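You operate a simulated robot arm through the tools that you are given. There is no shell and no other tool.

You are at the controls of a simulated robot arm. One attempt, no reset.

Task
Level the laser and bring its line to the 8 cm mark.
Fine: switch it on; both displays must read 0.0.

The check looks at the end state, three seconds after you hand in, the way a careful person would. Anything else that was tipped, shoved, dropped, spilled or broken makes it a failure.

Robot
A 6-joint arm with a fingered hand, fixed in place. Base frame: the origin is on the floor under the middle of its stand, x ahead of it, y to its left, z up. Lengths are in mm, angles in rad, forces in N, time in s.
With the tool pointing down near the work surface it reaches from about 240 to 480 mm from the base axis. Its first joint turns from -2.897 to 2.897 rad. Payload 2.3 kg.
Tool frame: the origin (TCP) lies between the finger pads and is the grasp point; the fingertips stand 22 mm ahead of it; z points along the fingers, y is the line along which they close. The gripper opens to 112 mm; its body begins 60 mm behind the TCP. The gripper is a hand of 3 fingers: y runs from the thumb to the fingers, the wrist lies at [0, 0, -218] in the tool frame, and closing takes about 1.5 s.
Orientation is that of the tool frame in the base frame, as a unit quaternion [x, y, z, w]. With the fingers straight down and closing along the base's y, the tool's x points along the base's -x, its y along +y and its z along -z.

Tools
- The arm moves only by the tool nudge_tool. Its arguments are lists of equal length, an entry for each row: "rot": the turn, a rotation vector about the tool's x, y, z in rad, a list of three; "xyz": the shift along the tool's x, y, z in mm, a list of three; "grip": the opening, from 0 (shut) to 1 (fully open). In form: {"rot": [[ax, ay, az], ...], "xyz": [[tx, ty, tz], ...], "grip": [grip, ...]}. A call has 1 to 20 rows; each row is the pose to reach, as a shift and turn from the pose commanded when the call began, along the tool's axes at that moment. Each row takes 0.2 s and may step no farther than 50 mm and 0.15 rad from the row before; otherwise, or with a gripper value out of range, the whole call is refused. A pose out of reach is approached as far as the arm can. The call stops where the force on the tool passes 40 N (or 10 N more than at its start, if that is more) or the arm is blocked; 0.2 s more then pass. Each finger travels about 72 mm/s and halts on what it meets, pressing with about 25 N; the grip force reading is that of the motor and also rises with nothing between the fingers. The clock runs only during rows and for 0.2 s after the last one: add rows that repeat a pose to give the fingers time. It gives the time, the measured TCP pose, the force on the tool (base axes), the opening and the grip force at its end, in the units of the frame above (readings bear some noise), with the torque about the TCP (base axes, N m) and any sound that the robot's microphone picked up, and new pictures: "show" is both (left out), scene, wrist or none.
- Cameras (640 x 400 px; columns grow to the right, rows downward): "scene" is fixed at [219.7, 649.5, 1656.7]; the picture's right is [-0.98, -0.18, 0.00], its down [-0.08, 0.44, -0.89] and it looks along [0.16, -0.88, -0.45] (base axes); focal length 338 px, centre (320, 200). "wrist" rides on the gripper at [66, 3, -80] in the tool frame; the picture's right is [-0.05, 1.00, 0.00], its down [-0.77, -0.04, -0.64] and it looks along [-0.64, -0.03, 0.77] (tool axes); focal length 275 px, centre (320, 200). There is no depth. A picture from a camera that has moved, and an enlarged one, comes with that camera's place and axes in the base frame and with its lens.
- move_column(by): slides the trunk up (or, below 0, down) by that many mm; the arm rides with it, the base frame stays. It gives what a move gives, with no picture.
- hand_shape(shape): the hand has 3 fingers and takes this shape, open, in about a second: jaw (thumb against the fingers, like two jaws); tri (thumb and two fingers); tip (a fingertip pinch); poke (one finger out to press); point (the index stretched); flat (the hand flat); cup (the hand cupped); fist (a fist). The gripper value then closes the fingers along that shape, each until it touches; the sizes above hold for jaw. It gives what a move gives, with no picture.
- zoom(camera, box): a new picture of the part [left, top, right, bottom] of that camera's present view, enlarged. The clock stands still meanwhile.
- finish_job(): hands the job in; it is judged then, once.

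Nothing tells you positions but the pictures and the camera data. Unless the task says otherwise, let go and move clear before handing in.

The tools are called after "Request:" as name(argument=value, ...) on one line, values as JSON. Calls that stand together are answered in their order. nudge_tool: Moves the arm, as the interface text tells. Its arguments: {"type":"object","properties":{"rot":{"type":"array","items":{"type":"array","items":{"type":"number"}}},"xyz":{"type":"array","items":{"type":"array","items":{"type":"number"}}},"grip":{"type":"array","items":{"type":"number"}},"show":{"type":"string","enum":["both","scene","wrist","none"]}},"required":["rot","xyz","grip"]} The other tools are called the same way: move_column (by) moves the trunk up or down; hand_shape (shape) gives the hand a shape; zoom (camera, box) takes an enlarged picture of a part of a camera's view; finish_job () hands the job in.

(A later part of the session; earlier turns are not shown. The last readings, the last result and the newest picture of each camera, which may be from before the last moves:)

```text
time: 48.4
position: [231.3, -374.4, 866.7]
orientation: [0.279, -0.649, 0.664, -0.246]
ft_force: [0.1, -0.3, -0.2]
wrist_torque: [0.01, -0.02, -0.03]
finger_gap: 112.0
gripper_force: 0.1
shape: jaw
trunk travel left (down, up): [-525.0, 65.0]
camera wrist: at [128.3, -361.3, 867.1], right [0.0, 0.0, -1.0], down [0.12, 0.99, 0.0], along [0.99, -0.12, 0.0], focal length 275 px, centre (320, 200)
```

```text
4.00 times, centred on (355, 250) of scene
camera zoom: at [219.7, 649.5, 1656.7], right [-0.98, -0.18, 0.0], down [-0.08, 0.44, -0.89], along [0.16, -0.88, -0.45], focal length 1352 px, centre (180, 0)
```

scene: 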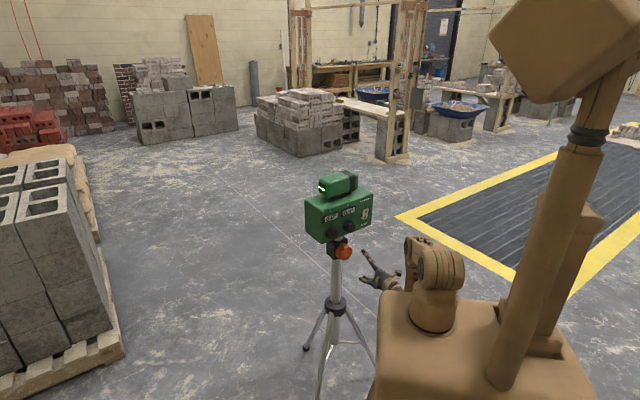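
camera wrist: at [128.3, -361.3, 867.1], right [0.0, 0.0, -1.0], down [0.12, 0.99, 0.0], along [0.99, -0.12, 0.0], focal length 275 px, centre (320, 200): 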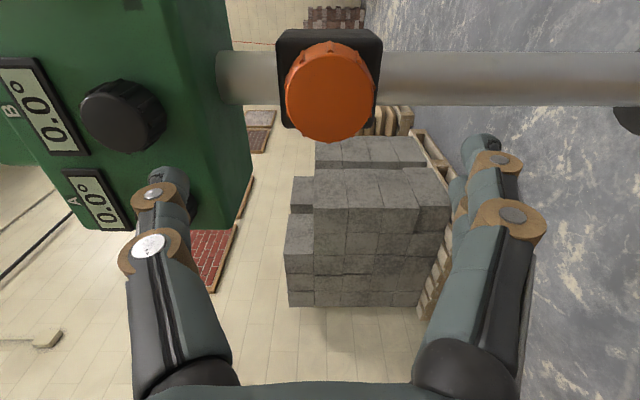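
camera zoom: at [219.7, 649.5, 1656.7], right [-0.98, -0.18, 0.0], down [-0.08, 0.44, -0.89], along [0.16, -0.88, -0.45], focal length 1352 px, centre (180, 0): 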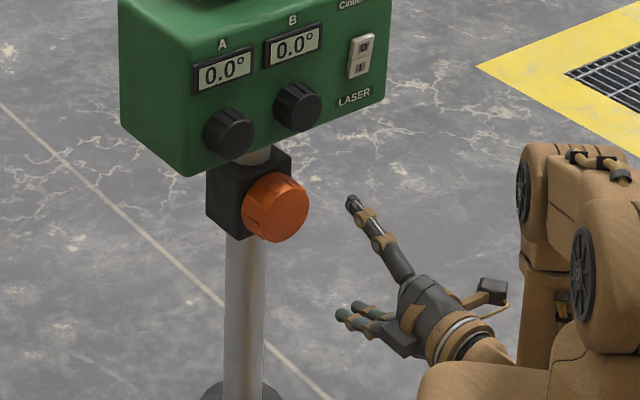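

The knob centre is at about E 85, z 860, cap near N −550. Before gripping, I'll check how far the wrist can roll here, so I can use long strokes.

Request:
nudge_tool(rot=[[0, 0, -0.15], [0, 0, -0.3], [0, 0, -0.45], [0, 0, -0.6], [0, 0, -0.75], [0, 0, -0.9], [0, 0, -1.05], [0, 0, -1.2], [0, 0, -1.35], [0, 0, -1.5], [0, 0, -1.65], [0, 0, -1.8], [0, 0, -1.95], [0, 0, -2.1], [0, 0, -2.25], [0, 0, -2.4], [0, 0, -2.55], [0, 0, -2.7], [0, 0, -2.85], [0, 0, -3.0]], xyz=[[-4, 6, 0], [-4, 6, 0], [-4, 6, 0], [-4, 6, 0], [-4, 6, 0], [-4, 6, 0], [-4, 6, 0], [-4, 6, 0], [-4, 6, 0], [-4, 6, 0], [-4, 6, 0], [-4, 6, 0], [-4, 6, 0], [-4, 6, 0], [-4, 6, 0], [-4, 6, 0], [-4, 6, 0], [-4, 6, 0], [-4, 6, 0], [-4, 6, 0]], grip=[1, 1, 1, 1, 1, 1, 1, 1, 1, 1, 1, 1, 1, 1, 1, 1, 1, 1, 1, 1], show="wrist")

```text
time: 52.6
position: [222.1, -507.8, 914.8]
orientation: [0.667, 0.233, 0.292, 0.644]
ft_force: [-6.6, 10.3, -3.6]
wrist_torque: [-0.61, -0.31, 0.13]
finger_gap: 111.7
gripper_force: 0.1
shape: jaw
out of reach, approached as far as the arm can: row 15, 16, 17, 18, 19, 20
trunk travel left (down, up): [-525.0, 65.0]
camera wrist: at [214.6, -403.9, 923.4], right [-0.1, -0.09, 0.99], down [-0.99, -0.07, -0.11], along [0.08, -0.99, -0.08], focal length 275 px, centre (320, 200)
```

wrist: 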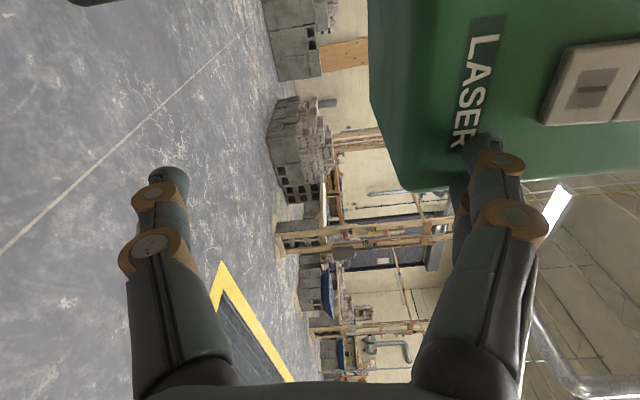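

The arm hit a roll limit and strayed to the panel with light contact (~12 N). I must back out carefully: a small step rolling back and retreating, then check.

Request:
nudge_tool(rot=[[0, 0, 0.1]], xyz=[[0, 0, -20]], grip=[1], show="both")

Request:
zoom(camera="scene", box=[295, 165, 415, 265])

```text
time: 53.0
position: [209.3, -497.6, 911.4]
orientation: [0.677, 0.198, 0.325, 0.63]
ft_force: [0.0, -0.4, 0.0]
wrist_torque: [0.01, 0.01, -0.01]
finger_gap: 111.7
gripper_force: 0.1
shape: jaw
out of reach, approached as far as the arm can: row 1
trunk travel left (down, up): [-525.0, 65.0]
camera wrist: at [201.3, -395.5, 927.5], right [-0.17, -0.16, 0.97], down [-0.98, -0.06, -0.18], along [0.09, -0.99, -0.15], focal length 275 px, centre (320, 200)
```

scene: 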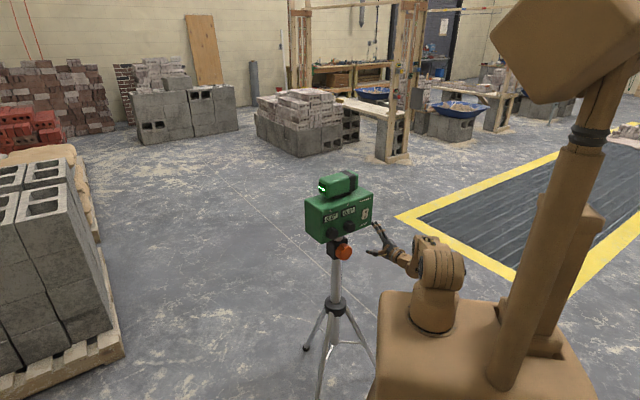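
wrist: 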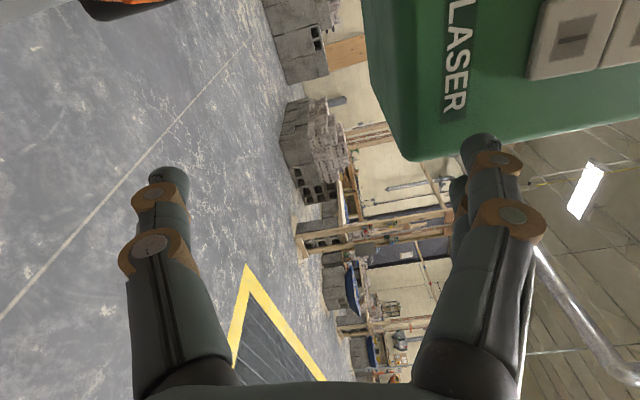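

```text
4.00 times, centred on (355, 215) of scene
camera zoom: at [219.7, 649.5, 1656.7], right [-0.98, -0.18, 0.0], down [-0.08, 0.44, -0.89], along [0.16, -0.88, -0.45], focal length 1352 px, centre (180, 140)
```

zoom: 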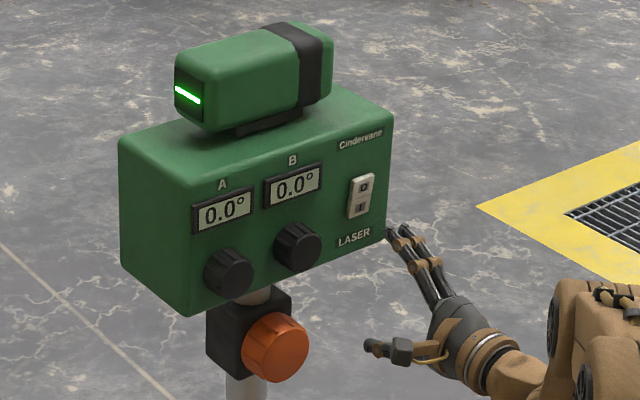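

Contact released, displays still 0.0 and the instrument hasn't moved in the picture. Rolling back toward the reachable range.

Request:
nudge_tool(rot=[[0, 0, 0.14], [0, 0, 0.28], [0, 0, 0.42], [0, 0, 0.56], [0, 0, 0.7], [0, 0, 0.84], [0, 0, 0.98], [0, 0, 1.12], [0, 0, 1.26], [0, 0, 1.4]], xyz=[[0, 0, 0], [0, 0, 0], [0, 0, 0], [0, 0, 0], [0, 0, 0], [0, 0, 0], [0, 0, 0], [0, 0, 0], [0, 0, 0], [0, 0, 0]], grip=[1, 1, 1, 1, 1, 1, 1, 1, 1, 1], show="both")

Request:
zoom(camera="scene", box=[295, 200, 415, 300])

```text
time: 55.2
position: [213.7, -501.1, 908.2]
orientation: [0.646, -0.287, 0.653, 0.271]
ft_force: [0.1, 0.4, -0.3]
wrist_torque: [-0.02, 0.01, 0.0]
finger_gap: 112.1
gripper_force: 0.1
shape: jaw
trunk travel left (down, up): [-525.0, 65.0]
camera wrist: at [154.7, -445.8, 974.8], right [-0.72, -0.69, -0.07], down [-0.4, 0.5, -0.77], along [0.56, -0.53, -0.63], focal length 275 px, centre (320, 200)
```

scene: 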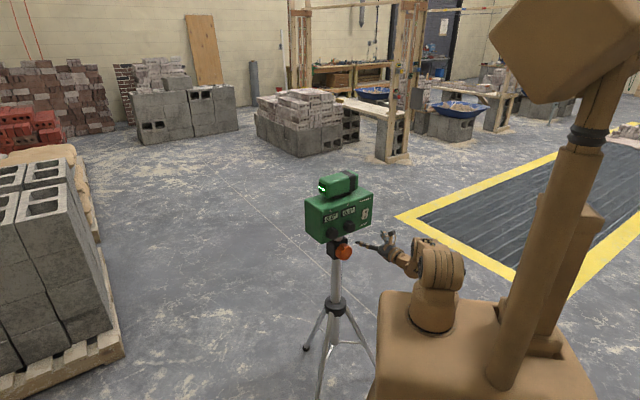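
wrist: 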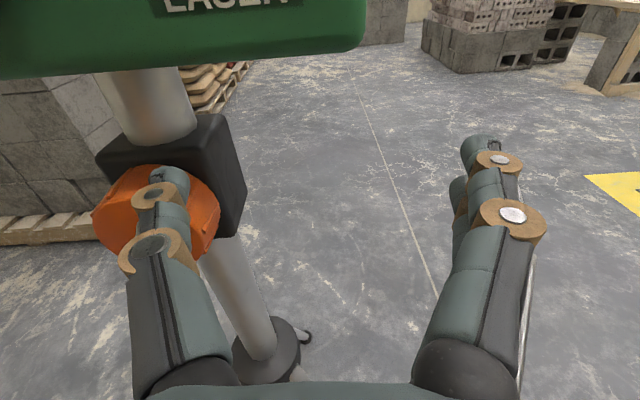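

```text
4.00 times, centred on (355, 250) of scene
camera zoom: at [219.7, 649.5, 1656.7], right [-0.98, -0.18, 0.0], down [-0.08, 0.44, -0.89], along [0.16, -0.88, -0.45], focal length 1352 px, centre (180, 0)
```

zoom: 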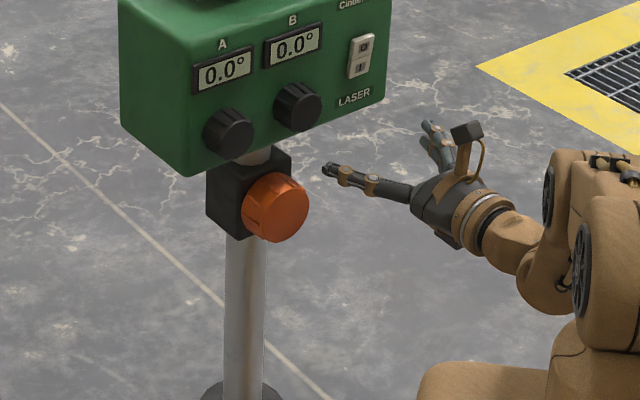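

I now understand the roll limit is near −38° roll. The pose is clean; retreat straight back, then re-centre in front of the orange knob.

Request:
nudge_tool(rot=[[0, 0, 0], [0, 0, 0], [0, 0, 0], [0, 0, 0], [0, 0, 0], [0, 0, 0]], xyz=[[0, 0, -30], [0, 0, -60], [0, -20, -80], [-16, -50, -80], [-32, -80, -80], [-48, -104, -80]], grip=[1, 1, 1, 1, 1, 1], show="both")

```text
time: 56.6
position: [232.1, -369.9, 861.2]
orientation: [0.647, -0.285, 0.653, 0.273]
ft_force: [-0.7, 0.0, -0.4]
wrist_torque: [-0.02, 0.01, 0.0]
finger_gap: 111.9
gripper_force: 0.1
shape: jaw
trunk travel left (down, up): [-525.0, 65.0]
camera wrist: at [174.1, -315.2, 927.0], right [-0.72, -0.69, -0.07], down [-0.4, 0.5, -0.77], along [0.56, -0.53, -0.63], focal length 275 px, centre (320, 200)
```

scene: 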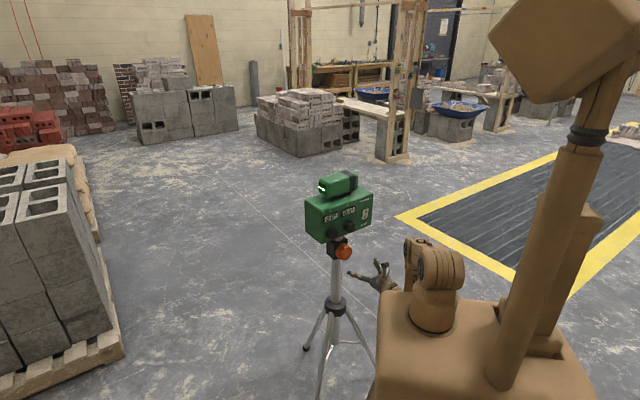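
wrist: 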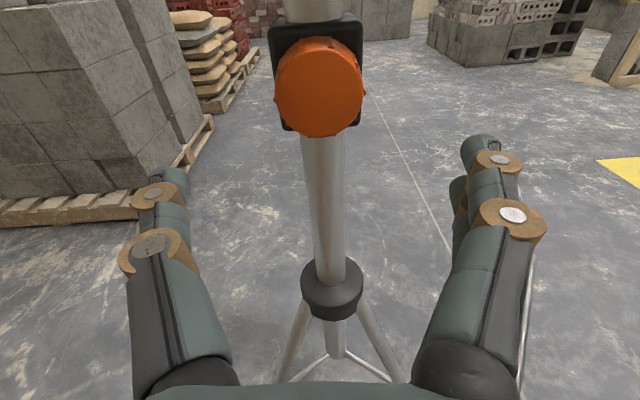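

Centred on the orange knob (E 86, z 861). Advancing with the hand open to straddle it.

Request:
nudge_tool(rot=[[0, 0, 0], [0, 0, 0], [0, 0, 0], [0, 0, 0], [0, 0, 0], [0, 0, 0]], xyz=[[0, 0, 25], [0, 0, 50], [0, 0, 70], [0, 0, 85], [0, 0, 95], [0, 0, 105]], grip=[1, 1, 0.9, 0.85, 0.85, 0.85], show="wrist")

Request:
zoom(camera="scene", box=[295, 200, 415, 300])

```text
time: 58.0
position: [305.9, -447.9, 861.7]
orientation: [0.647, -0.284, 0.653, 0.272]
ft_force: [0.2, 0.9, 1.1]
wrist_torque: [0.0, -0.02, 0.0]
finger_gap: 95.6
gripper_force: 0.0
shape: jaw
trunk travel left (down, up): [-525.0, 65.0]
camera wrist: at [248.4, -393.1, 928.3], right [-0.72, -0.69, -0.07], down [-0.4, 0.5, -0.77], along [0.56, -0.53, -0.63], focal length 275 px, centre (320, 200)
```

wrist: 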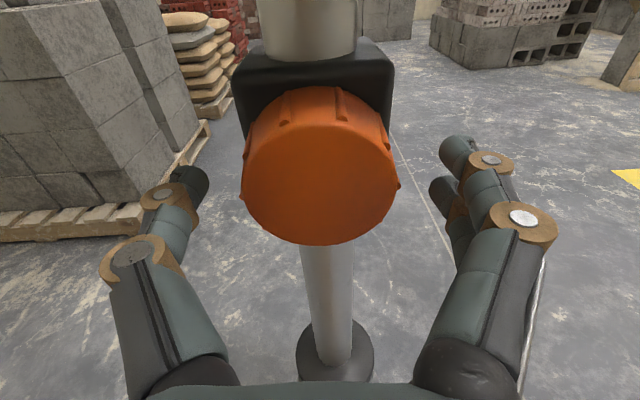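

```text
4.00 times, centred on (355, 250) of scene
camera zoom: at [219.7, 649.5, 1656.7], right [-0.98, -0.18, 0.0], down [-0.08, 0.44, -0.89], along [0.16, -0.88, -0.45], focal length 1352 px, centre (180, 0)
```

zoom: 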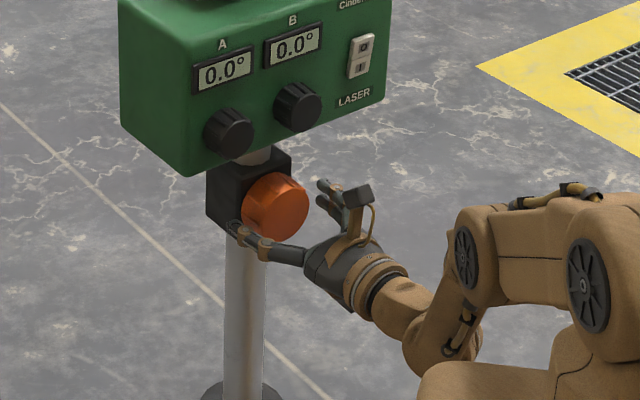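

Nicely centred. Advancing 13 mm more and closing on the orange knob.

Request:
nudge_tool(rot=[[0, 0, 0], [0, 0, 0], [0, 0, 0], [0, 0, 0], [0, 0, 0], [0, 0, 0]], xyz=[[0, 0, 7], [0, 0, 13], [0, 0, 13], [0, 0, 13], [0, 0, 13], [0, 0, 13]], grip=[0.85, 0.85, 0.7, 0.55, 0.45, 0.45], show="wrist")

Request:
zoom(camera="scene", box=[295, 165, 395, 245])

```text
time: 59.4
position: [313.6, -455.7, 865.8]
orientation: [0.647, -0.285, 0.653, 0.273]
ft_force: [0.4, 0.4, 1.6]
wrist_torque: [-0.04, 0.02, 0.0]
finger_gap: 55.3
gripper_force: 25.5
shape: jaw
out of reach, approached as far as the arm can: row 2
trunk travel left (down, up): [-525.0, 65.0]
camera wrist: at [255.5, -400.6, 931.6], right [-0.72, -0.69, -0.07], down [-0.4, 0.5, -0.77], along [0.56, -0.53, -0.63], focal length 275 px, centre (320, 200)
```

wrist: 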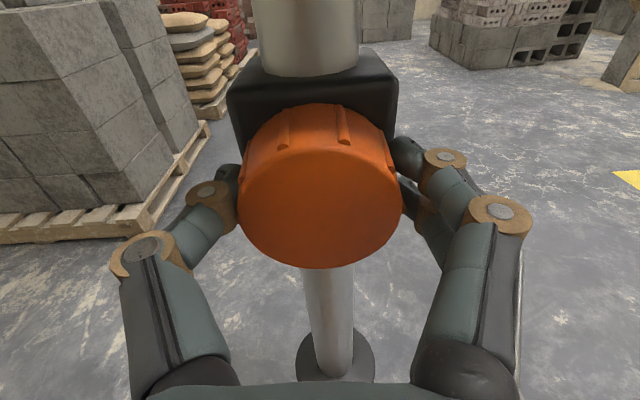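

```text
5.00 times, centred on (345, 205) of scene
camera zoom: at [219.7, 649.5, 1656.7], right [-0.98, -0.18, 0.0], down [-0.08, 0.44, -0.89], along [0.16, -0.88, -0.45], focal length 1690 px, centre (195, 175)
```

zoom: 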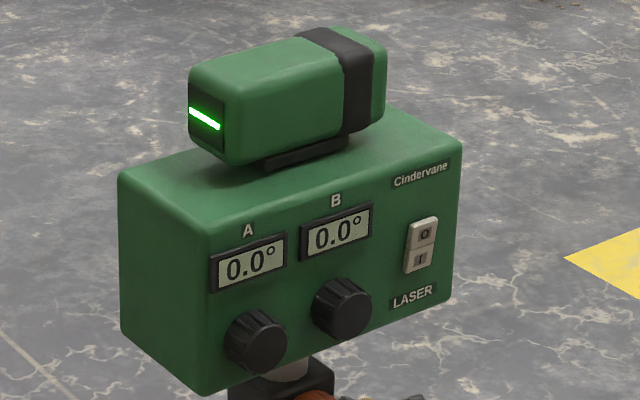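

The arm is at its reach limit this low (it sits 4 mm high). I'll release, back off, raise the hand 200 mm, and lower the trunk 200 mm for a more comfortable posture.

Request:
nudge_tool(rot=[[0, 0, 0], [0, 0, 0], [0, 0, 0], [0, 0, 0], [0, 0, 0], [0, 0, 0], [0, 0, 0]], xyz=[[0, 0, 0], [0, 0, 0], [0, 0, 0], [0, 0, -20], [0, 0, -50], [0, 0, -90], [0, 0, -120]], grip=[0.6, 0.75, 0.88, 0.9, 0.9, 0.9, 0.9], show="none")

Request:
nudge_tool(rot=[[0, 0, 0], [0, 0, 0], [0, 0, 0], [0, 0, 0], [0, 0, 0]], xyz=[[40, 0, 0], [80, 0, 0], [120, 0, 0], [160, 0, 0], [195, 0, 0]], grip=[0.9, 0.9, 0.9, 0.9, 0.9], show="both")

```text
time: 61.0
position: [234.4, -368.9, 860.8]
orientation: [0.646, -0.285, 0.653, 0.273]
ft_force: [-0.4, 0.4, 0.3]
wrist_torque: [0.0, 0.01, 0.0]
finger_gap: 100.4
gripper_force: 0.1
shape: jaw
trunk travel left (down, up): [-525.0, 65.0]
```

```text
time: 62.2
position: [232.6, -370.9, 1058.7]
orientation: [0.647, -0.284, 0.653, 0.272]
ft_force: [1.0, -1.0, 0.2]
wrist_torque: [-0.02, 0.0, -0.01]
finger_gap: 100.6
gripper_force: 0.1
shape: jaw
trunk travel left (down, up): [-525.0, 65.0]
camera wrist: at [173.9, -315.0, 1125.7], right [-0.72, -0.69, -0.07], down [-0.4, 0.5, -0.77], along [0.56, -0.53, -0.63], focal length 275 px, centre (320, 200)
```

scene: 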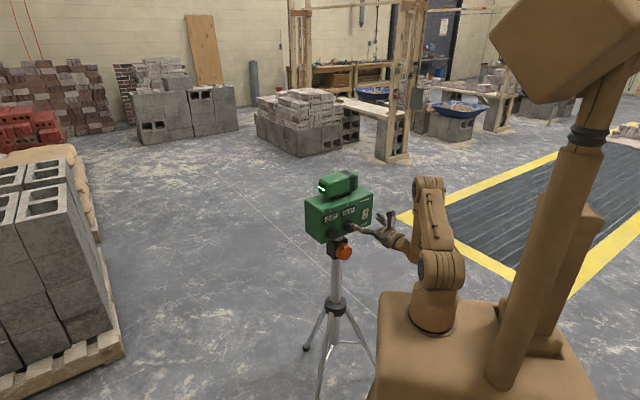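
wrist: 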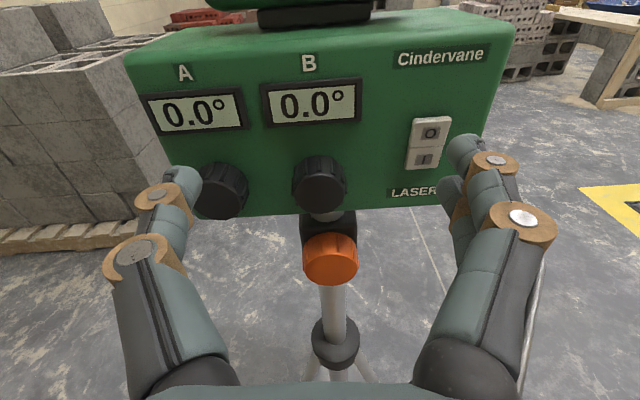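

Path is clear below; lowering the trunk by 198 mm with the hand well in front of the panel.

Request:
move_column(by=-100)

Request:
move_column(by=-98)

Request:
nudge_tool(rot=[[0, 0, 0]], xyz=[[0, 0, 0]], grip=[0.9], show="both")

```text
time: 63.5
position: [231.3, -370.5, 959.0]
orientation: [0.647, -0.284, 0.654, 0.271]
ft_force: [-0.2, 0.1, 0.0]
wrist_torque: [0.01, -0.01, 0.0]
finger_gap: 100.6
gripper_force: 0.0
shape: jaw
trunk travel left (down, up): [-425.0, 165.0]
```

```text
time: 64.8
position: [231.2, -370.6, 861.2]
orientation: [0.647, -0.285, 0.652, 0.273]
ft_force: [-0.9, 0.2, 0.4]
wrist_torque: [-0.03, -0.01, -0.01]
finger_gap: 100.7
gripper_force: 0.1
shape: jaw
trunk travel left (down, up): [-327.0, 263.0]
```

```text
time: 65.2
position: [232.3, -368.8, 861.1]
orientation: [0.647, -0.285, 0.653, 0.272]
ft_force: [-1.0, -0.3, 0.0]
wrist_torque: [-0.03, 0.0, 0.02]
finger_gap: 100.4
gripper_force: 0.1
shape: jaw
trunk travel left (down, up): [-327.0, 263.0]
camera wrist: at [173.9, -315.5, 927.2], right [-0.72, -0.69, -0.07], down [-0.4, 0.5, -0.77], along [0.56, -0.53, -0.63], focal length 275 px, centre (320, 200)
```

scene: 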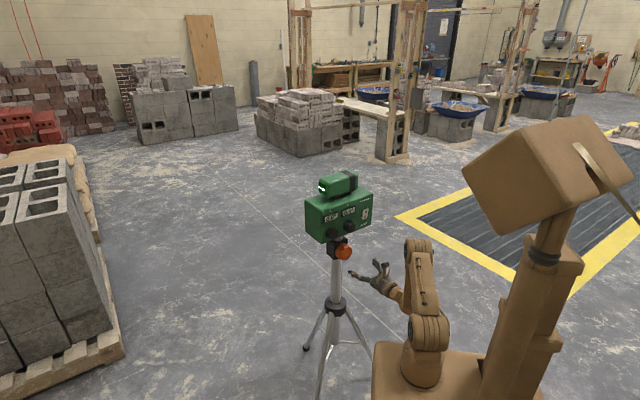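
wrist: 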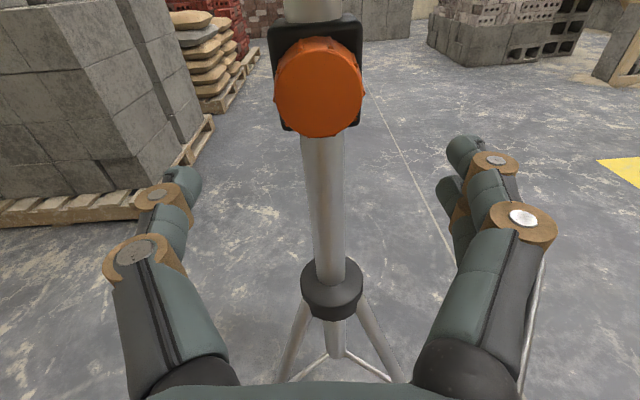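

Trunk lowered cleanly. Advancing again to straddle the orange knob.

Request:
nudge_tool(rot=[[0, 0, 0], [0, 0, 0], [0, 0, 0], [0, 0, 0], [0, 0, 0], [0, 0, 0], [0, 0, 0], [0, 0, 0], [0, 0, 0], [0, 0, 0], [0, 0, 0]], xyz=[[0, 0, 25], [0, 0, 50], [0, 0, 75], [0, 0, 95], [0, 0, 110], [0, 0, 120], [0, 0, 120], [0, 0, 120], [0, 0, 120], [0, 0, 120], [0, 0, 120]], grip=[0.85, 0.85, 0.85, 0.85, 0.85, 0.85, 0.7, 0.6, 0.5, 0.45, 0.45], show="wrist")

Request:
zoom(camera="scene", box=[295, 165, 395, 245])

Request:
zoom(camera="scene", box=[295, 200, 415, 300])

```text
time: 67.7
position: [316.4, -460.0, 859.9]
orientation: [0.647, -0.284, 0.653, 0.272]
ft_force: [1.3, 0.9, 2.0]
wrist_torque: [0.03, -0.08, 0.04]
finger_gap: 56.7
gripper_force: 24.9
shape: jaw
trunk travel left (down, up): [-327.0, 263.0]
camera wrist: at [257.5, -403.9, 927.4], right [-0.72, -0.69, -0.07], down [-0.4, 0.5, -0.77], along [0.56, -0.53, -0.63], focal length 275 px, centre (320, 200)
```

wrist: 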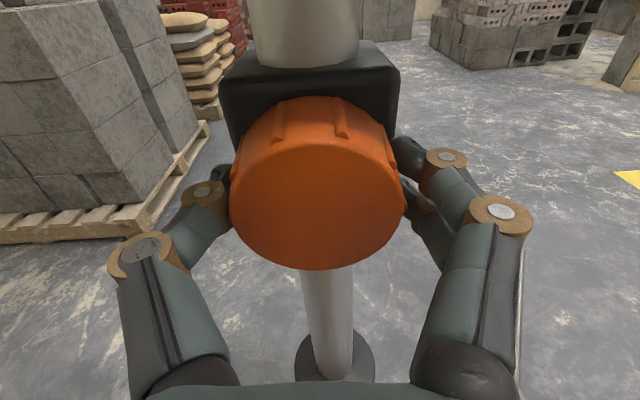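

```text
5.00 times, centred on (345, 205) of scene
camera zoom: at [219.7, 649.5, 1656.7], right [-0.98, -0.18, 0.0], down [-0.08, 0.44, -0.89], along [0.16, -0.88, -0.45], focal length 1690 px, centre (195, 175)
```

zoom: 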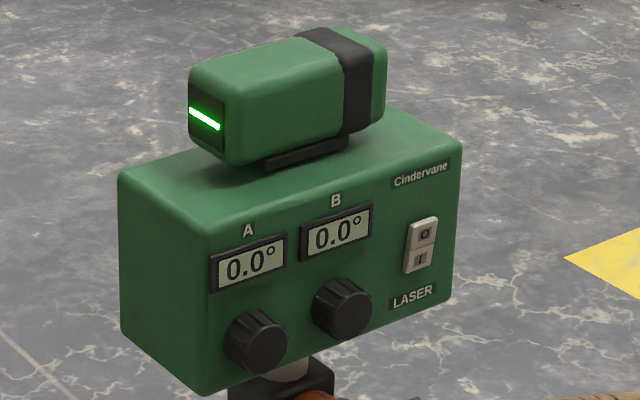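

```text
4.00 times, centred on (355, 250) of scene
camera zoom: at [219.7, 649.5, 1656.7], right [-0.98, -0.18, 0.0], down [-0.08, 0.44, -0.89], along [0.16, -0.88, -0.45], focal length 1352 px, centre (180, 0)
```

zoom: 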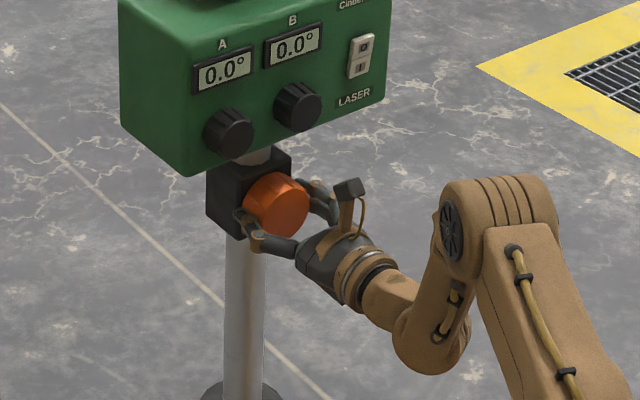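

Gripped without strain. Turning +0.45 rad (clockwise) and checking the instrument's height in the scene view.

Request:
nudge_tool(rot=[[0, 0, 0.12], [0, 0, 0.24], [0, 0, 0.36], [0, 0, 0.45], [0, 0, 0.45]], xyz=[[0, 0, 0], [0, 0, 0], [0, 0, 0], [0, 0, 0], [0, 0, 0]], grip=[0.45, 0.45, 0.45, 0.45, 0.45], show="wrist")

Request:
zoom(camera="scene", box=[295, 165, 395, 245])

```text
time: 68.8
position: [313.8, -458.6, 860.0]
orientation: [0.567, -0.422, 0.697, 0.119]
ft_force: [8.2, -7.4, 1.0]
wrist_torque: [-0.01, -0.03, -0.02]
finger_gap: 56.6
gripper_force: 25.3
shape: jaw
trunk travel left (down, up): [-327.0, 263.0]
camera wrist: at [236.4, -423.1, 918.1], right [-0.63, -0.6, -0.49], down [-0.16, 0.72, -0.67], along [0.76, -0.34, -0.55], focal length 275 px, centre (320, 200)
```

wrist: 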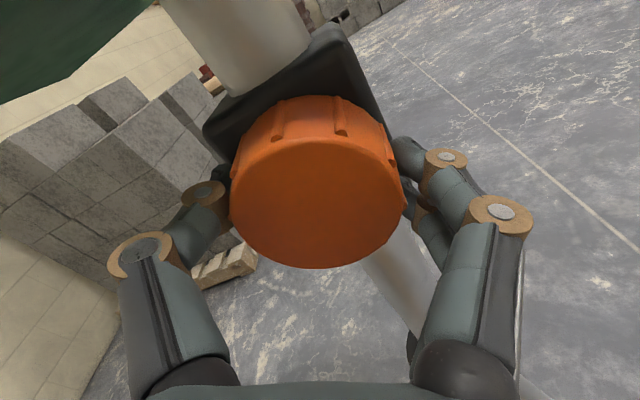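

```text
5.00 times, centred on (345, 205) of scene
camera zoom: at [219.7, 649.5, 1656.7], right [-0.98, -0.18, 0.0], down [-0.08, 0.44, -0.89], along [0.16, -0.88, -0.45], focal length 1690 px, centre (195, 175)
```

zoom: 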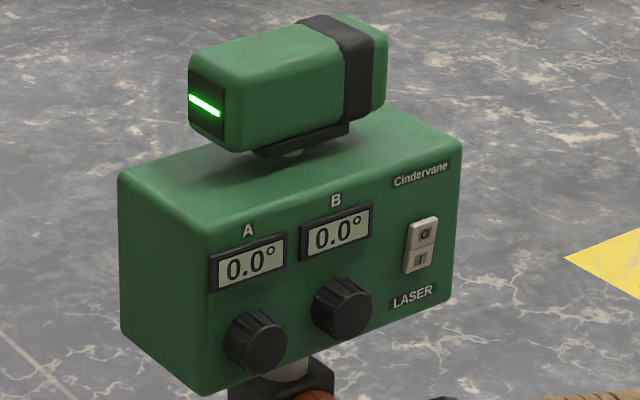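

The laser head itself rises out of the box: about 10 mm for 0.45 rad clockwise, so roughly 3.5 rad is needed in total. Continuing clockwise +1.5 rad.

Request:
nudge_tool(rot=[[0, 0, 0.13], [0, 0, 0.26], [0, 0, 0.39], [0, 0, 0.52], [0, 0, 0.65], [0, 0, 0.78], [0, 0, 0.91], [0, 0, 1.04], [0, 0, 1.17], [0, 0, 1.3], [0, 0, 1.4], [0, 0, 1.5], [0, 0, 1.5]], xyz=[[0, 0, 0], [0, 0, 0], [0, 0, 0], [0, 0, 0], [0, 0, 0], [0, 0, 0], [0, 0, 0], [0, 0, 0], [0, 0, 0], [0, 0, 0], [0, 0, 0], [0, 0, 0], [0, 0, 0]], grip=[0.45, 0.45, 0.45, 0.45, 0.45, 0.45, 0.45, 0.45, 0.45, 0.45, 0.45, 0.45, 0.45], show="wrist")

Request:
zoom(camera="scene", box=[295, 155, 395, 235])

```text
time: 71.7
position: [316.2, -458.2, 860.8]
orientation: [-0.127, 0.696, -0.592, 0.387]
ft_force: [2.5, -0.4, -6.7]
wrist_torque: [0.44, 0.59, 0.38]
finger_gap: 56.7
gripper_force: 25.2
shape: jaw
trunk travel left (down, up): [-327.0, 263.0]
camera wrist: at [217.4, -441.2, 831.9], right [0.31, 0.3, -0.9], down [0.07, 0.94, 0.33], along [0.95, -0.16, 0.27], focal length 275 px, centre (320, 200)
```

wrist: 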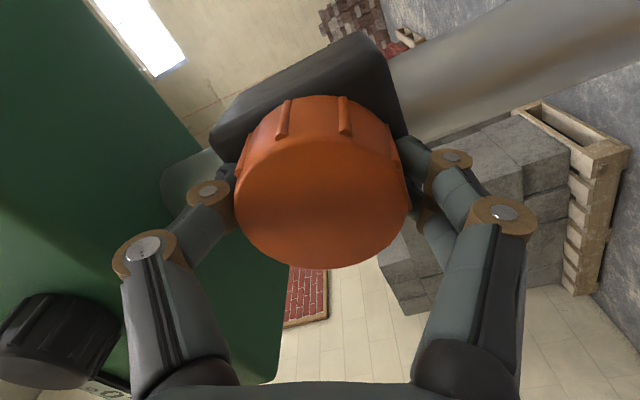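

```text
5.00 times, centred on (345, 195) of scene
camera zoom: at [219.7, 649.5, 1656.7], right [-0.98, -0.18, 0.0], down [-0.08, 0.44, -0.89], along [0.16, -0.88, -0.45], focal length 1690 px, centre (195, 225)
```

zoom: 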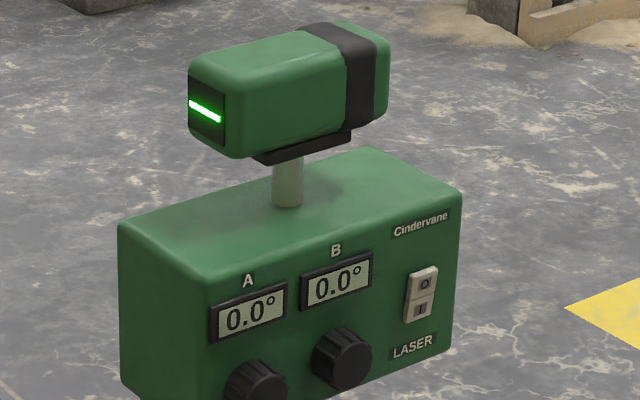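

Head has risen about 46 mm after 1.95 rad. I'll release in place, check that it holds, then roll back and regrip.

Request:
nudge_tool(rot=[[0, 0, 0], [0, 0, 0], [0, 0, 0], [0, 0, 0]], xyz=[[0, 0, 0], [0, 0, 0], [0, 0, 0], [0, 0, 0]], grip=[0.6, 0.72, 0.76, 0.76], show="wrist")

Request:
zoom(camera="scene", box=[295, 155, 395, 235])

```text
time: 72.7
position: [314.5, -457.0, 861.7]
orientation: [-0.128, 0.695, -0.592, 0.387]
ft_force: [1.1, -0.5, 0.3]
wrist_torque: [0.02, 0.02, -0.04]
finger_gap: 84.6
gripper_force: 0.1
shape: jaw
trunk travel left (down, up): [-327.0, 263.0]
camera wrist: at [216.6, -440.8, 832.8], right [0.31, 0.3, -0.9], down [0.07, 0.94, 0.33], along [0.95, -0.16, 0.28], focal length 275 px, centre (320, 200)
```

wrist: 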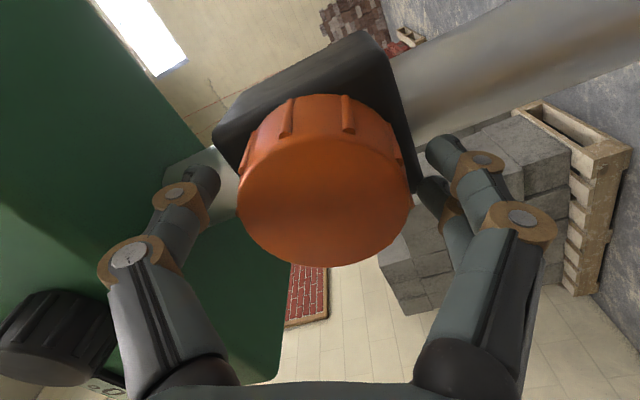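

```text
5.00 times, centred on (345, 195) of scene
camera zoom: at [219.7, 649.5, 1656.7], right [-0.98, -0.18, 0.0], down [-0.08, 0.44, -0.89], along [0.16, -0.88, -0.45], focal length 1690 px, centre (195, 225)
```

zoom: 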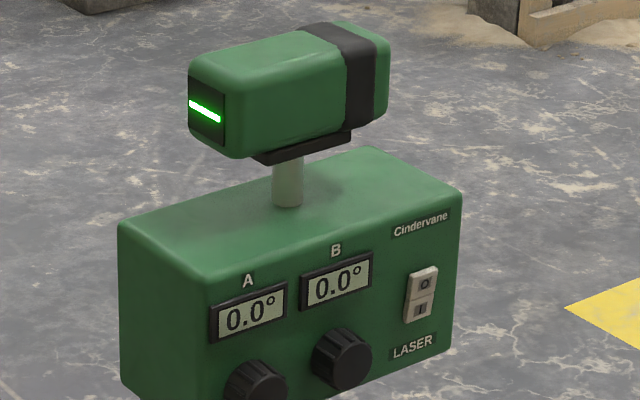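

Height holds after release. Rolling back 1.95 rad around the knob and closing.

Request:
nudge_tool(rot=[[0, 0, -0.14], [0, 0, -0.28], [0, 0, -0.42], [0, 0, -0.56], [0, 0, -0.7], [0, 0, -0.84], [0, 0, -0.98], [0, 0, -1.12], [0, 0, -1.26], [0, 0, -1.4], [0, 0, -1.54], [0, 0, -1.68], [0, 0, -1.82], [0, 0, -1.95], [0, 0, -1.95], [0, 0, -1.95], [0, 0, -1.95], [0, 0, -1.95]], xyz=[[0, 0, 0], [0, 0, 0], [0, 0, 0], [0, 0, 0], [0, 0, 0], [0, 0, 0], [0, 0, 0], [0, 0, 0], [0, 0, 0], [0, 0, 0], [0, 0, 0], [0, 0, 0], [0, 0, 0], [0, 0, 0], [0, 0, 0], [0, 0, 0], [0, 0, 0], [0, 0, 0]], grip=[0.76, 0.76, 0.76, 0.76, 0.76, 0.76, 0.76, 0.76, 0.76, 0.76, 0.76, 0.76, 0.76, 0.76, 0.65, 0.55, 0.45, 0.45], show="wrist")

Request:
zoom(camera="scene", box=[295, 155, 395, 235])

```text
time: 76.5
position: [313.7, -457.7, 861.1]
orientation: [0.647, -0.285, 0.653, 0.273]
ft_force: [-0.2, -0.1, 1.5]
wrist_torque: [0.02, -0.01, 0.0]
finger_gap: 56.2
gripper_force: 25.1
shape: jaw
trunk travel left (down, up): [-327.0, 263.0]
camera wrist: at [256.2, -402.1, 927.0], right [-0.72, -0.69, -0.07], down [-0.4, 0.5, -0.77], along [0.56, -0.53, -0.63], focal length 275 px, centre (320, 200)
```

wrist: 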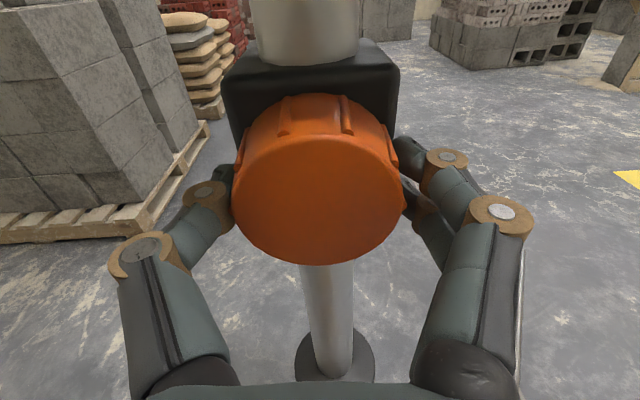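

```text
5.00 times, centred on (345, 195) of scene
camera zoom: at [219.7, 649.5, 1656.7], right [-0.98, -0.18, 0.0], down [-0.08, 0.44, -0.89], along [0.16, -0.88, -0.45], focal length 1690 px, centre (195, 225)
```

zoom: 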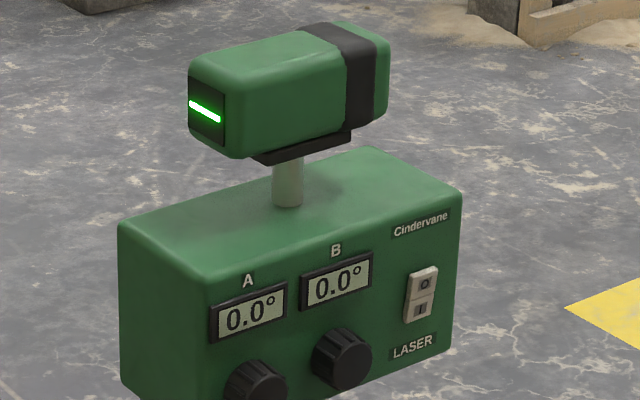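

Regripped and unchanged. Turning +1.3 rad clockwise, aiming just short of 8 cm.

Request:
nudge_tool(rot=[[0, 0, 0.13], [0, 0, 0.26], [0, 0, 0.39], [0, 0, 0.52], [0, 0, 0.65], [0, 0, 0.78], [0, 0, 0.91], [0, 0, 1.04], [0, 0, 1.17], [0, 0, 1.3], [0, 0, 1.3]], xyz=[[0, 0, 0], [0, 0, 0], [0, 0, 0], [0, 0, 0], [0, 0, 0], [0, 0, 0], [0, 0, 0], [0, 0, 0], [0, 0, 0], [0, 0, 0], [0, 0, 0]], grip=[0.45, 0.45, 0.45, 0.45, 0.45, 0.45, 0.45, 0.45, 0.45, 0.45, 0.45], show="wrist")

Request:
zoom(camera="scene", box=[295, 145, 395, 225])

```text
time: 78.8
position: [315.1, -456.8, 860.3]
orientation: [0.343, -0.619, 0.684, -0.178]
ft_force: [-1.7, 4.7, -6.8]
wrist_torque: [0.3, 0.3, -0.06]
finger_gap: 56.2
gripper_force: 25.3
shape: jaw
trunk travel left (down, up): [-327.0, 263.0]
camera wrist: at [213.1, -443.8, 874.2], right [-0.15, -0.14, -0.98], down [0.11, 0.98, -0.16], along [0.98, -0.13, -0.13], focal length 275 px, centre (320, 200)
```

wrist: 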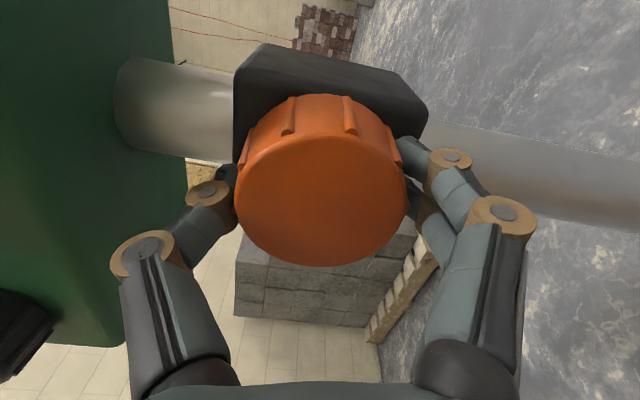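

```text
5.00 times, centred on (345, 185) of scene
camera zoom: at [219.7, 649.5, 1656.7], right [-0.98, -0.18, 0.0], down [-0.08, 0.44, -0.89], along [0.16, -0.88, -0.45], focal length 1690 px, centre (195, 275)
```

zoom: 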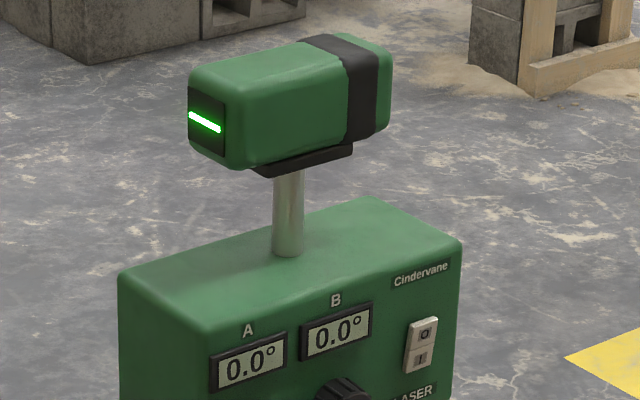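

Estimated rise is now ~77 mm. Releasing, backing off, and yawing to look at the target for an exact reading.

Request:
nudge_tool(rot=[[0, 0, 0], [0, 0, 0], [0, 0, 0], [0, 0, 0], [0, 0, 0], [0, 0, 0], [0, 0, 0]], xyz=[[0, 0, 0], [0, 0, 0], [0, 0, 0], [0, 0, -20], [0, 0, -50], [0, 0, -85], [0, 0, -120]], grip=[0.6, 0.75, 0.8, 0.8, 0.8, 0.8, 0.8], show="none")

Request:
nudge_tool(rot=[[0.042, -0.14, 0], [0.084, -0.28, 0], [0.126, -0.42, 0], [0.168, -0.56, 0], [0.21, -0.7, 0]], xyz=[[0, 0, 0], [0, 0, 0], [0, 0, 0], [0, 0, 0], [0, 0, 0]], grip=[0.8, 0.8, 0.8, 0.8, 0.8], show="both")

```text
time: 80.5
position: [233.5, -368.5, 861.3]
orientation: [0.342, -0.618, 0.685, -0.178]
ft_force: [0.4, -0.7, -0.2]
wrist_torque: [0.0, 0.03, -0.04]
finger_gap: 89.4
gripper_force: 0.0
shape: jaw
trunk travel left (down, up): [-327.0, 263.0]
```

```text
time: 81.7
position: [232.1, -370.3, 859.7]
orientation: [0.536, -0.447, 0.584, -0.414]
ft_force: [0.4, 0.2, 0.0]
wrist_torque: [-0.01, 0.0, -0.01]
finger_gap: 89.4
gripper_force: 0.0
shape: jaw
trunk travel left (down, up): [-327.0, 263.0]
camera wrist: at [146.9, -428.7, 872.6], right [0.01, -0.21, -0.98], down [-0.57, 0.8, -0.18], along [0.82, 0.56, -0.11], focal length 275 px, centre (320, 200)
```

scene: 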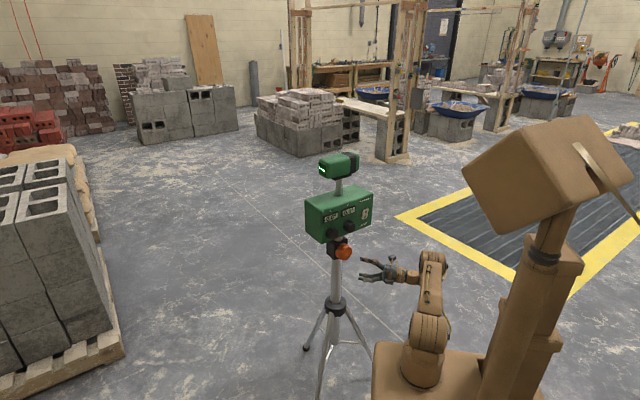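
wrist: 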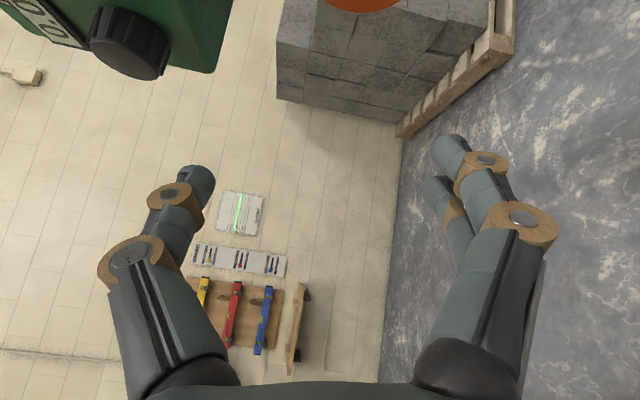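

Request:
zoom(camera="wrist", box=[208, 185, 272, 241])

Request:
zoom(camera="wrist", box=[220, 212, 260, 238])

Request:
zoom(camera="scene", box=[295, 145, 395, 225])

```text
7.14 times, centred on (240, 213) of wrist
camera zoom: at [146.9, -428.7, 872.6], right [0.01, -0.21, -0.98], down [-0.57, 0.8, -0.18], along [0.82, 0.56, -0.11], focal length 1966 px, centre (891, 107)
```

zoom: 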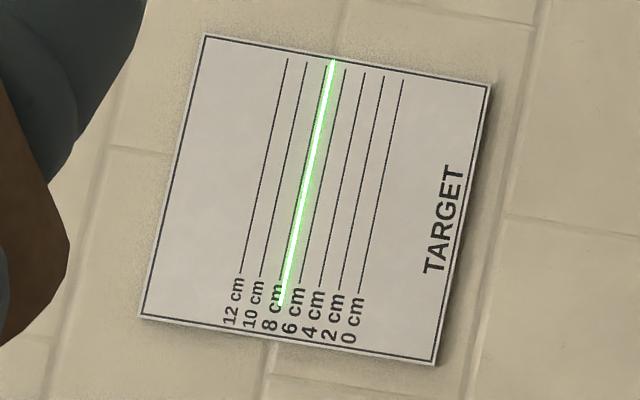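

```text
15.38 times, centred on (240, 225) of wrist
camera zoom: at [146.9, -428.7, 872.6], right [0.01, -0.21, -0.98], down [-0.57, 0.8, -0.18], along [0.82, 0.56, -0.11], focal length 4235 px, centre (1551, -185)
```

zoom: 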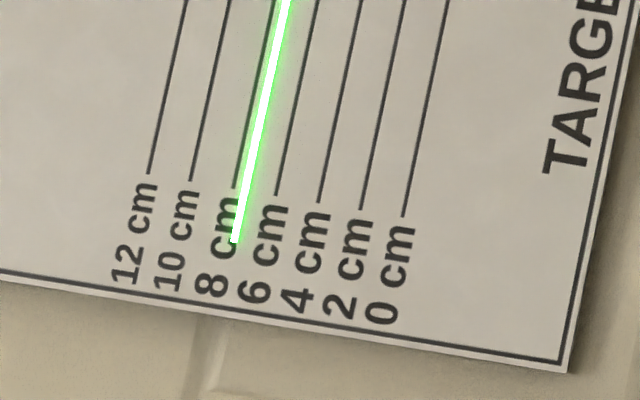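

```text
5.00 times, centred on (345, 185) of scene
camera zoom: at [219.7, 649.5, 1656.7], right [-0.98, -0.18, 0.0], down [-0.08, 0.44, -0.89], along [0.16, -0.88, -0.45], focal length 1690 px, centre (195, 275)
```

zoom: 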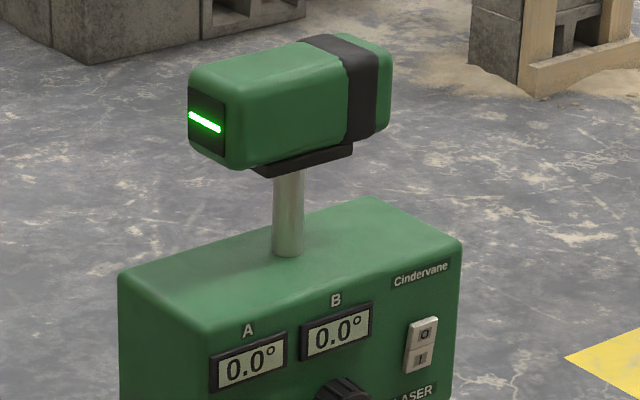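

The line is at about 7.45 cm (≈22.9 mm/rad so far), so roughly +0.24 rad more is needed. Returning to the knob.

Request:
nudge_tool(rot=[[-0.042, 0.14, 0], [-0.084, 0.28, 0], [-0.126, 0.42, 0], [-0.168, 0.56, 0], [-0.21, 0.7, 0]], xyz=[[0, 0, 0], [0, 0, 0], [0, 0, 0], [0, 0, 0], [0, 0, 0]], grip=[0.85, 0.85, 0.85, 0.85, 0.85], show="none")

Request:
nudge_tool(rot=[[0, 0, 0], [0, 0, 0], [0, 0, 0], [0, 0, 0], [0, 0, 0], [0, 0, 0]], xyz=[[0, 0, 25], [0, 0, 50], [0, 0, 75], [0, 0, 95], [0, 0, 110], [0, 0, 120]], grip=[0.85, 0.85, 0.85, 0.85, 0.85, 0.85], show="wrist")

```text
time: 82.8
position: [232.4, -369.7, 860.6]
orientation: [0.342, -0.619, 0.685, -0.177]
ft_force: [-0.1, -0.3, -0.4]
wrist_torque: [0.03, 0.04, 0.01]
finger_gap: 94.9
gripper_force: 0.0
shape: jaw
trunk travel left (down, up): [-327.0, 263.0]
```

```text
time: 84.2
position: [316.0, -456.5, 860.9]
orientation: [0.343, -0.618, 0.684, -0.18]
ft_force: [-0.1, -0.3, -0.2]
wrist_torque: [-0.01, -0.02, -0.02]
finger_gap: 95.0
gripper_force: 0.0
shape: jaw
trunk travel left (down, up): [-327.0, 263.0]
camera wrist: at [213.2, -444.1, 874.5], right [-0.15, -0.14, -0.98], down [0.11, 0.98, -0.16], along [0.98, -0.13, -0.13], focal length 275 px, centre (320, 200)
```

wrist: 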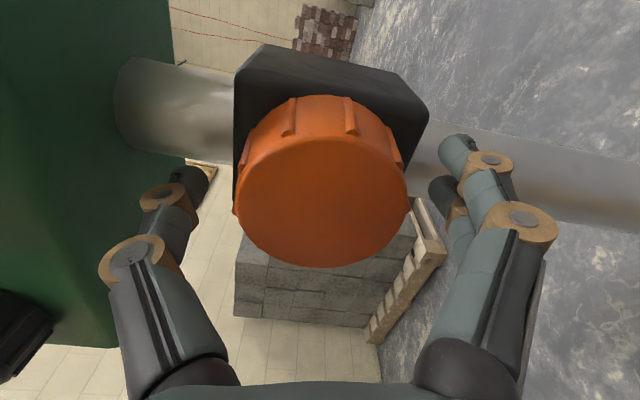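

Same pose over the knob. Closing, then turning +0.24 rad, then releasing and backing off.

Request:
nudge_tool(rot=[[0, 0, 0], [0, 0, 0], [0, 0, 0], [0, 0, 0], [0, 0, 0], [0, 0, 0.08], [0, 0, 0.16], [0, 0, 0.24], [0, 0, 0.24], [0, 0, 0.24]], xyz=[[0, 0, 0], [0, 0, 0], [0, 0, 0], [0, 0, 0], [0, 0, 0], [0, 0, 0], [0, 0, 0], [0, 0, 0], [0, 0, 0], [0, 0, 0]], grip=[0.7, 0.58, 0.48, 0.45, 0.45, 0.45, 0.45, 0.45, 0.45, 0.45], show="none")

Request:
zoom(camera="scene", box=[295, 145, 395, 225])

Request:
nudge_tool(rot=[[0, 0, 0], [0, 0, 0], [0, 0, 0], [0, 0, 0], [0, 0, 0], [0, 0, 0], [0, 0, 0]], xyz=[[0, 0, 0], [0, 0, 0], [0, 0, 0], [0, 0, -20], [0, 0, -50], [0, 0, -85], [0, 0, -120]], grip=[0.6, 0.75, 0.82, 0.82, 0.82, 0.82, 0.82], show="none")

```text
time: 86.5
position: [314.0, -458.4, 861.0]
orientation: [0.265, -0.654, 0.659, -0.259]
ft_force: [1.5, 0.9, 0.2]
wrist_torque: [0.06, 0.06, 0.01]
finger_gap: 56.0
gripper_force: 24.9
shape: jaw
trunk travel left (down, up): [-327.0, 263.0]
```

```text
5.00 times, centred on (345, 185) of scene
camera zoom: at [219.7, 649.5, 1656.7], right [-0.98, -0.18, 0.0], down [-0.08, 0.44, -0.89], along [0.16, -0.88, -0.45], focal length 1690 px, centre (195, 275)
```

zoom: 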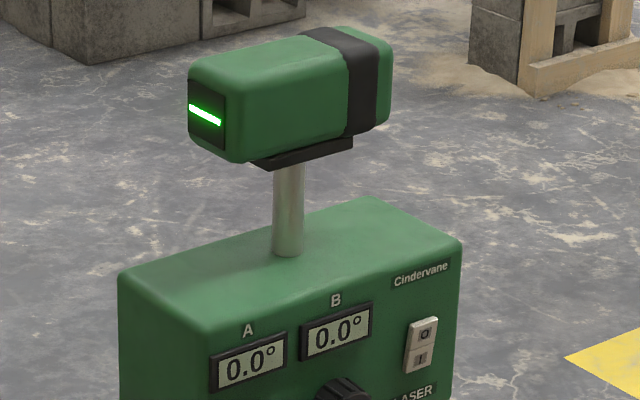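

```text
time: 88.0
position: [233.1, -369.8, 862.5]
orientation: [0.266, -0.655, 0.658, -0.26]
ft_force: [0.2, -0.2, -0.6]
wrist_torque: [0.01, -0.02, -0.01]
finger_gap: 91.8
gripper_force: 0.1
shape: jaw
trunk travel left (down, up): [-327.0, 263.0]
```

Head rose a further ~5–6 mm. Yawing to view the target again.

Request:
nudge_tool(rot=[[0.007, -0.145, 0], [0.014, -0.29, 0], [0.021, -0.435, 0], [0.028, -0.58, 0], [0.036, -0.725, 0]], xyz=[[0, 0, 0], [0, 0, 0], [0, 0, 0], [0, 0, 0], [0, 0, 0]], grip=[0.82, 0.82, 0.82, 0.82, 0.82], show="wrist")

```text
time: 89.2
position: [232.6, -369.8, 860.7]
orientation: [0.478, -0.51, 0.531, -0.479]
ft_force: [0.4, 0.0, -0.6]
wrist_torque: [-0.02, 0.01, -0.01]
finger_gap: 92.0
gripper_force: 0.1
shape: jaw
trunk travel left (down, up): [-327.0, 263.0]
camera wrist: at [147.4, -429.8, 857.0], right [0.03, 0.02, -1.0], down [-0.57, 0.82, 0.0], along [0.82, 0.57, 0.04], focal length 275 px, centre (320, 200)
```

wrist: 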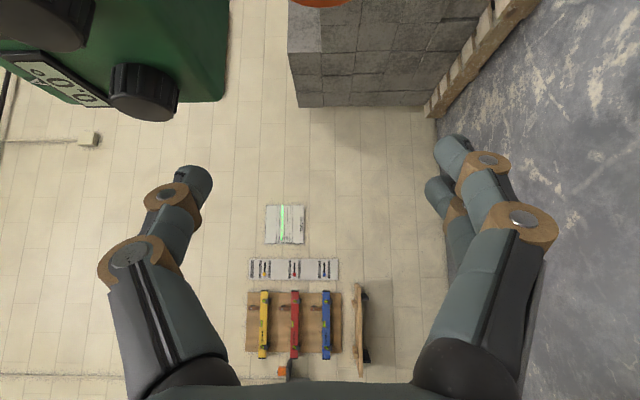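

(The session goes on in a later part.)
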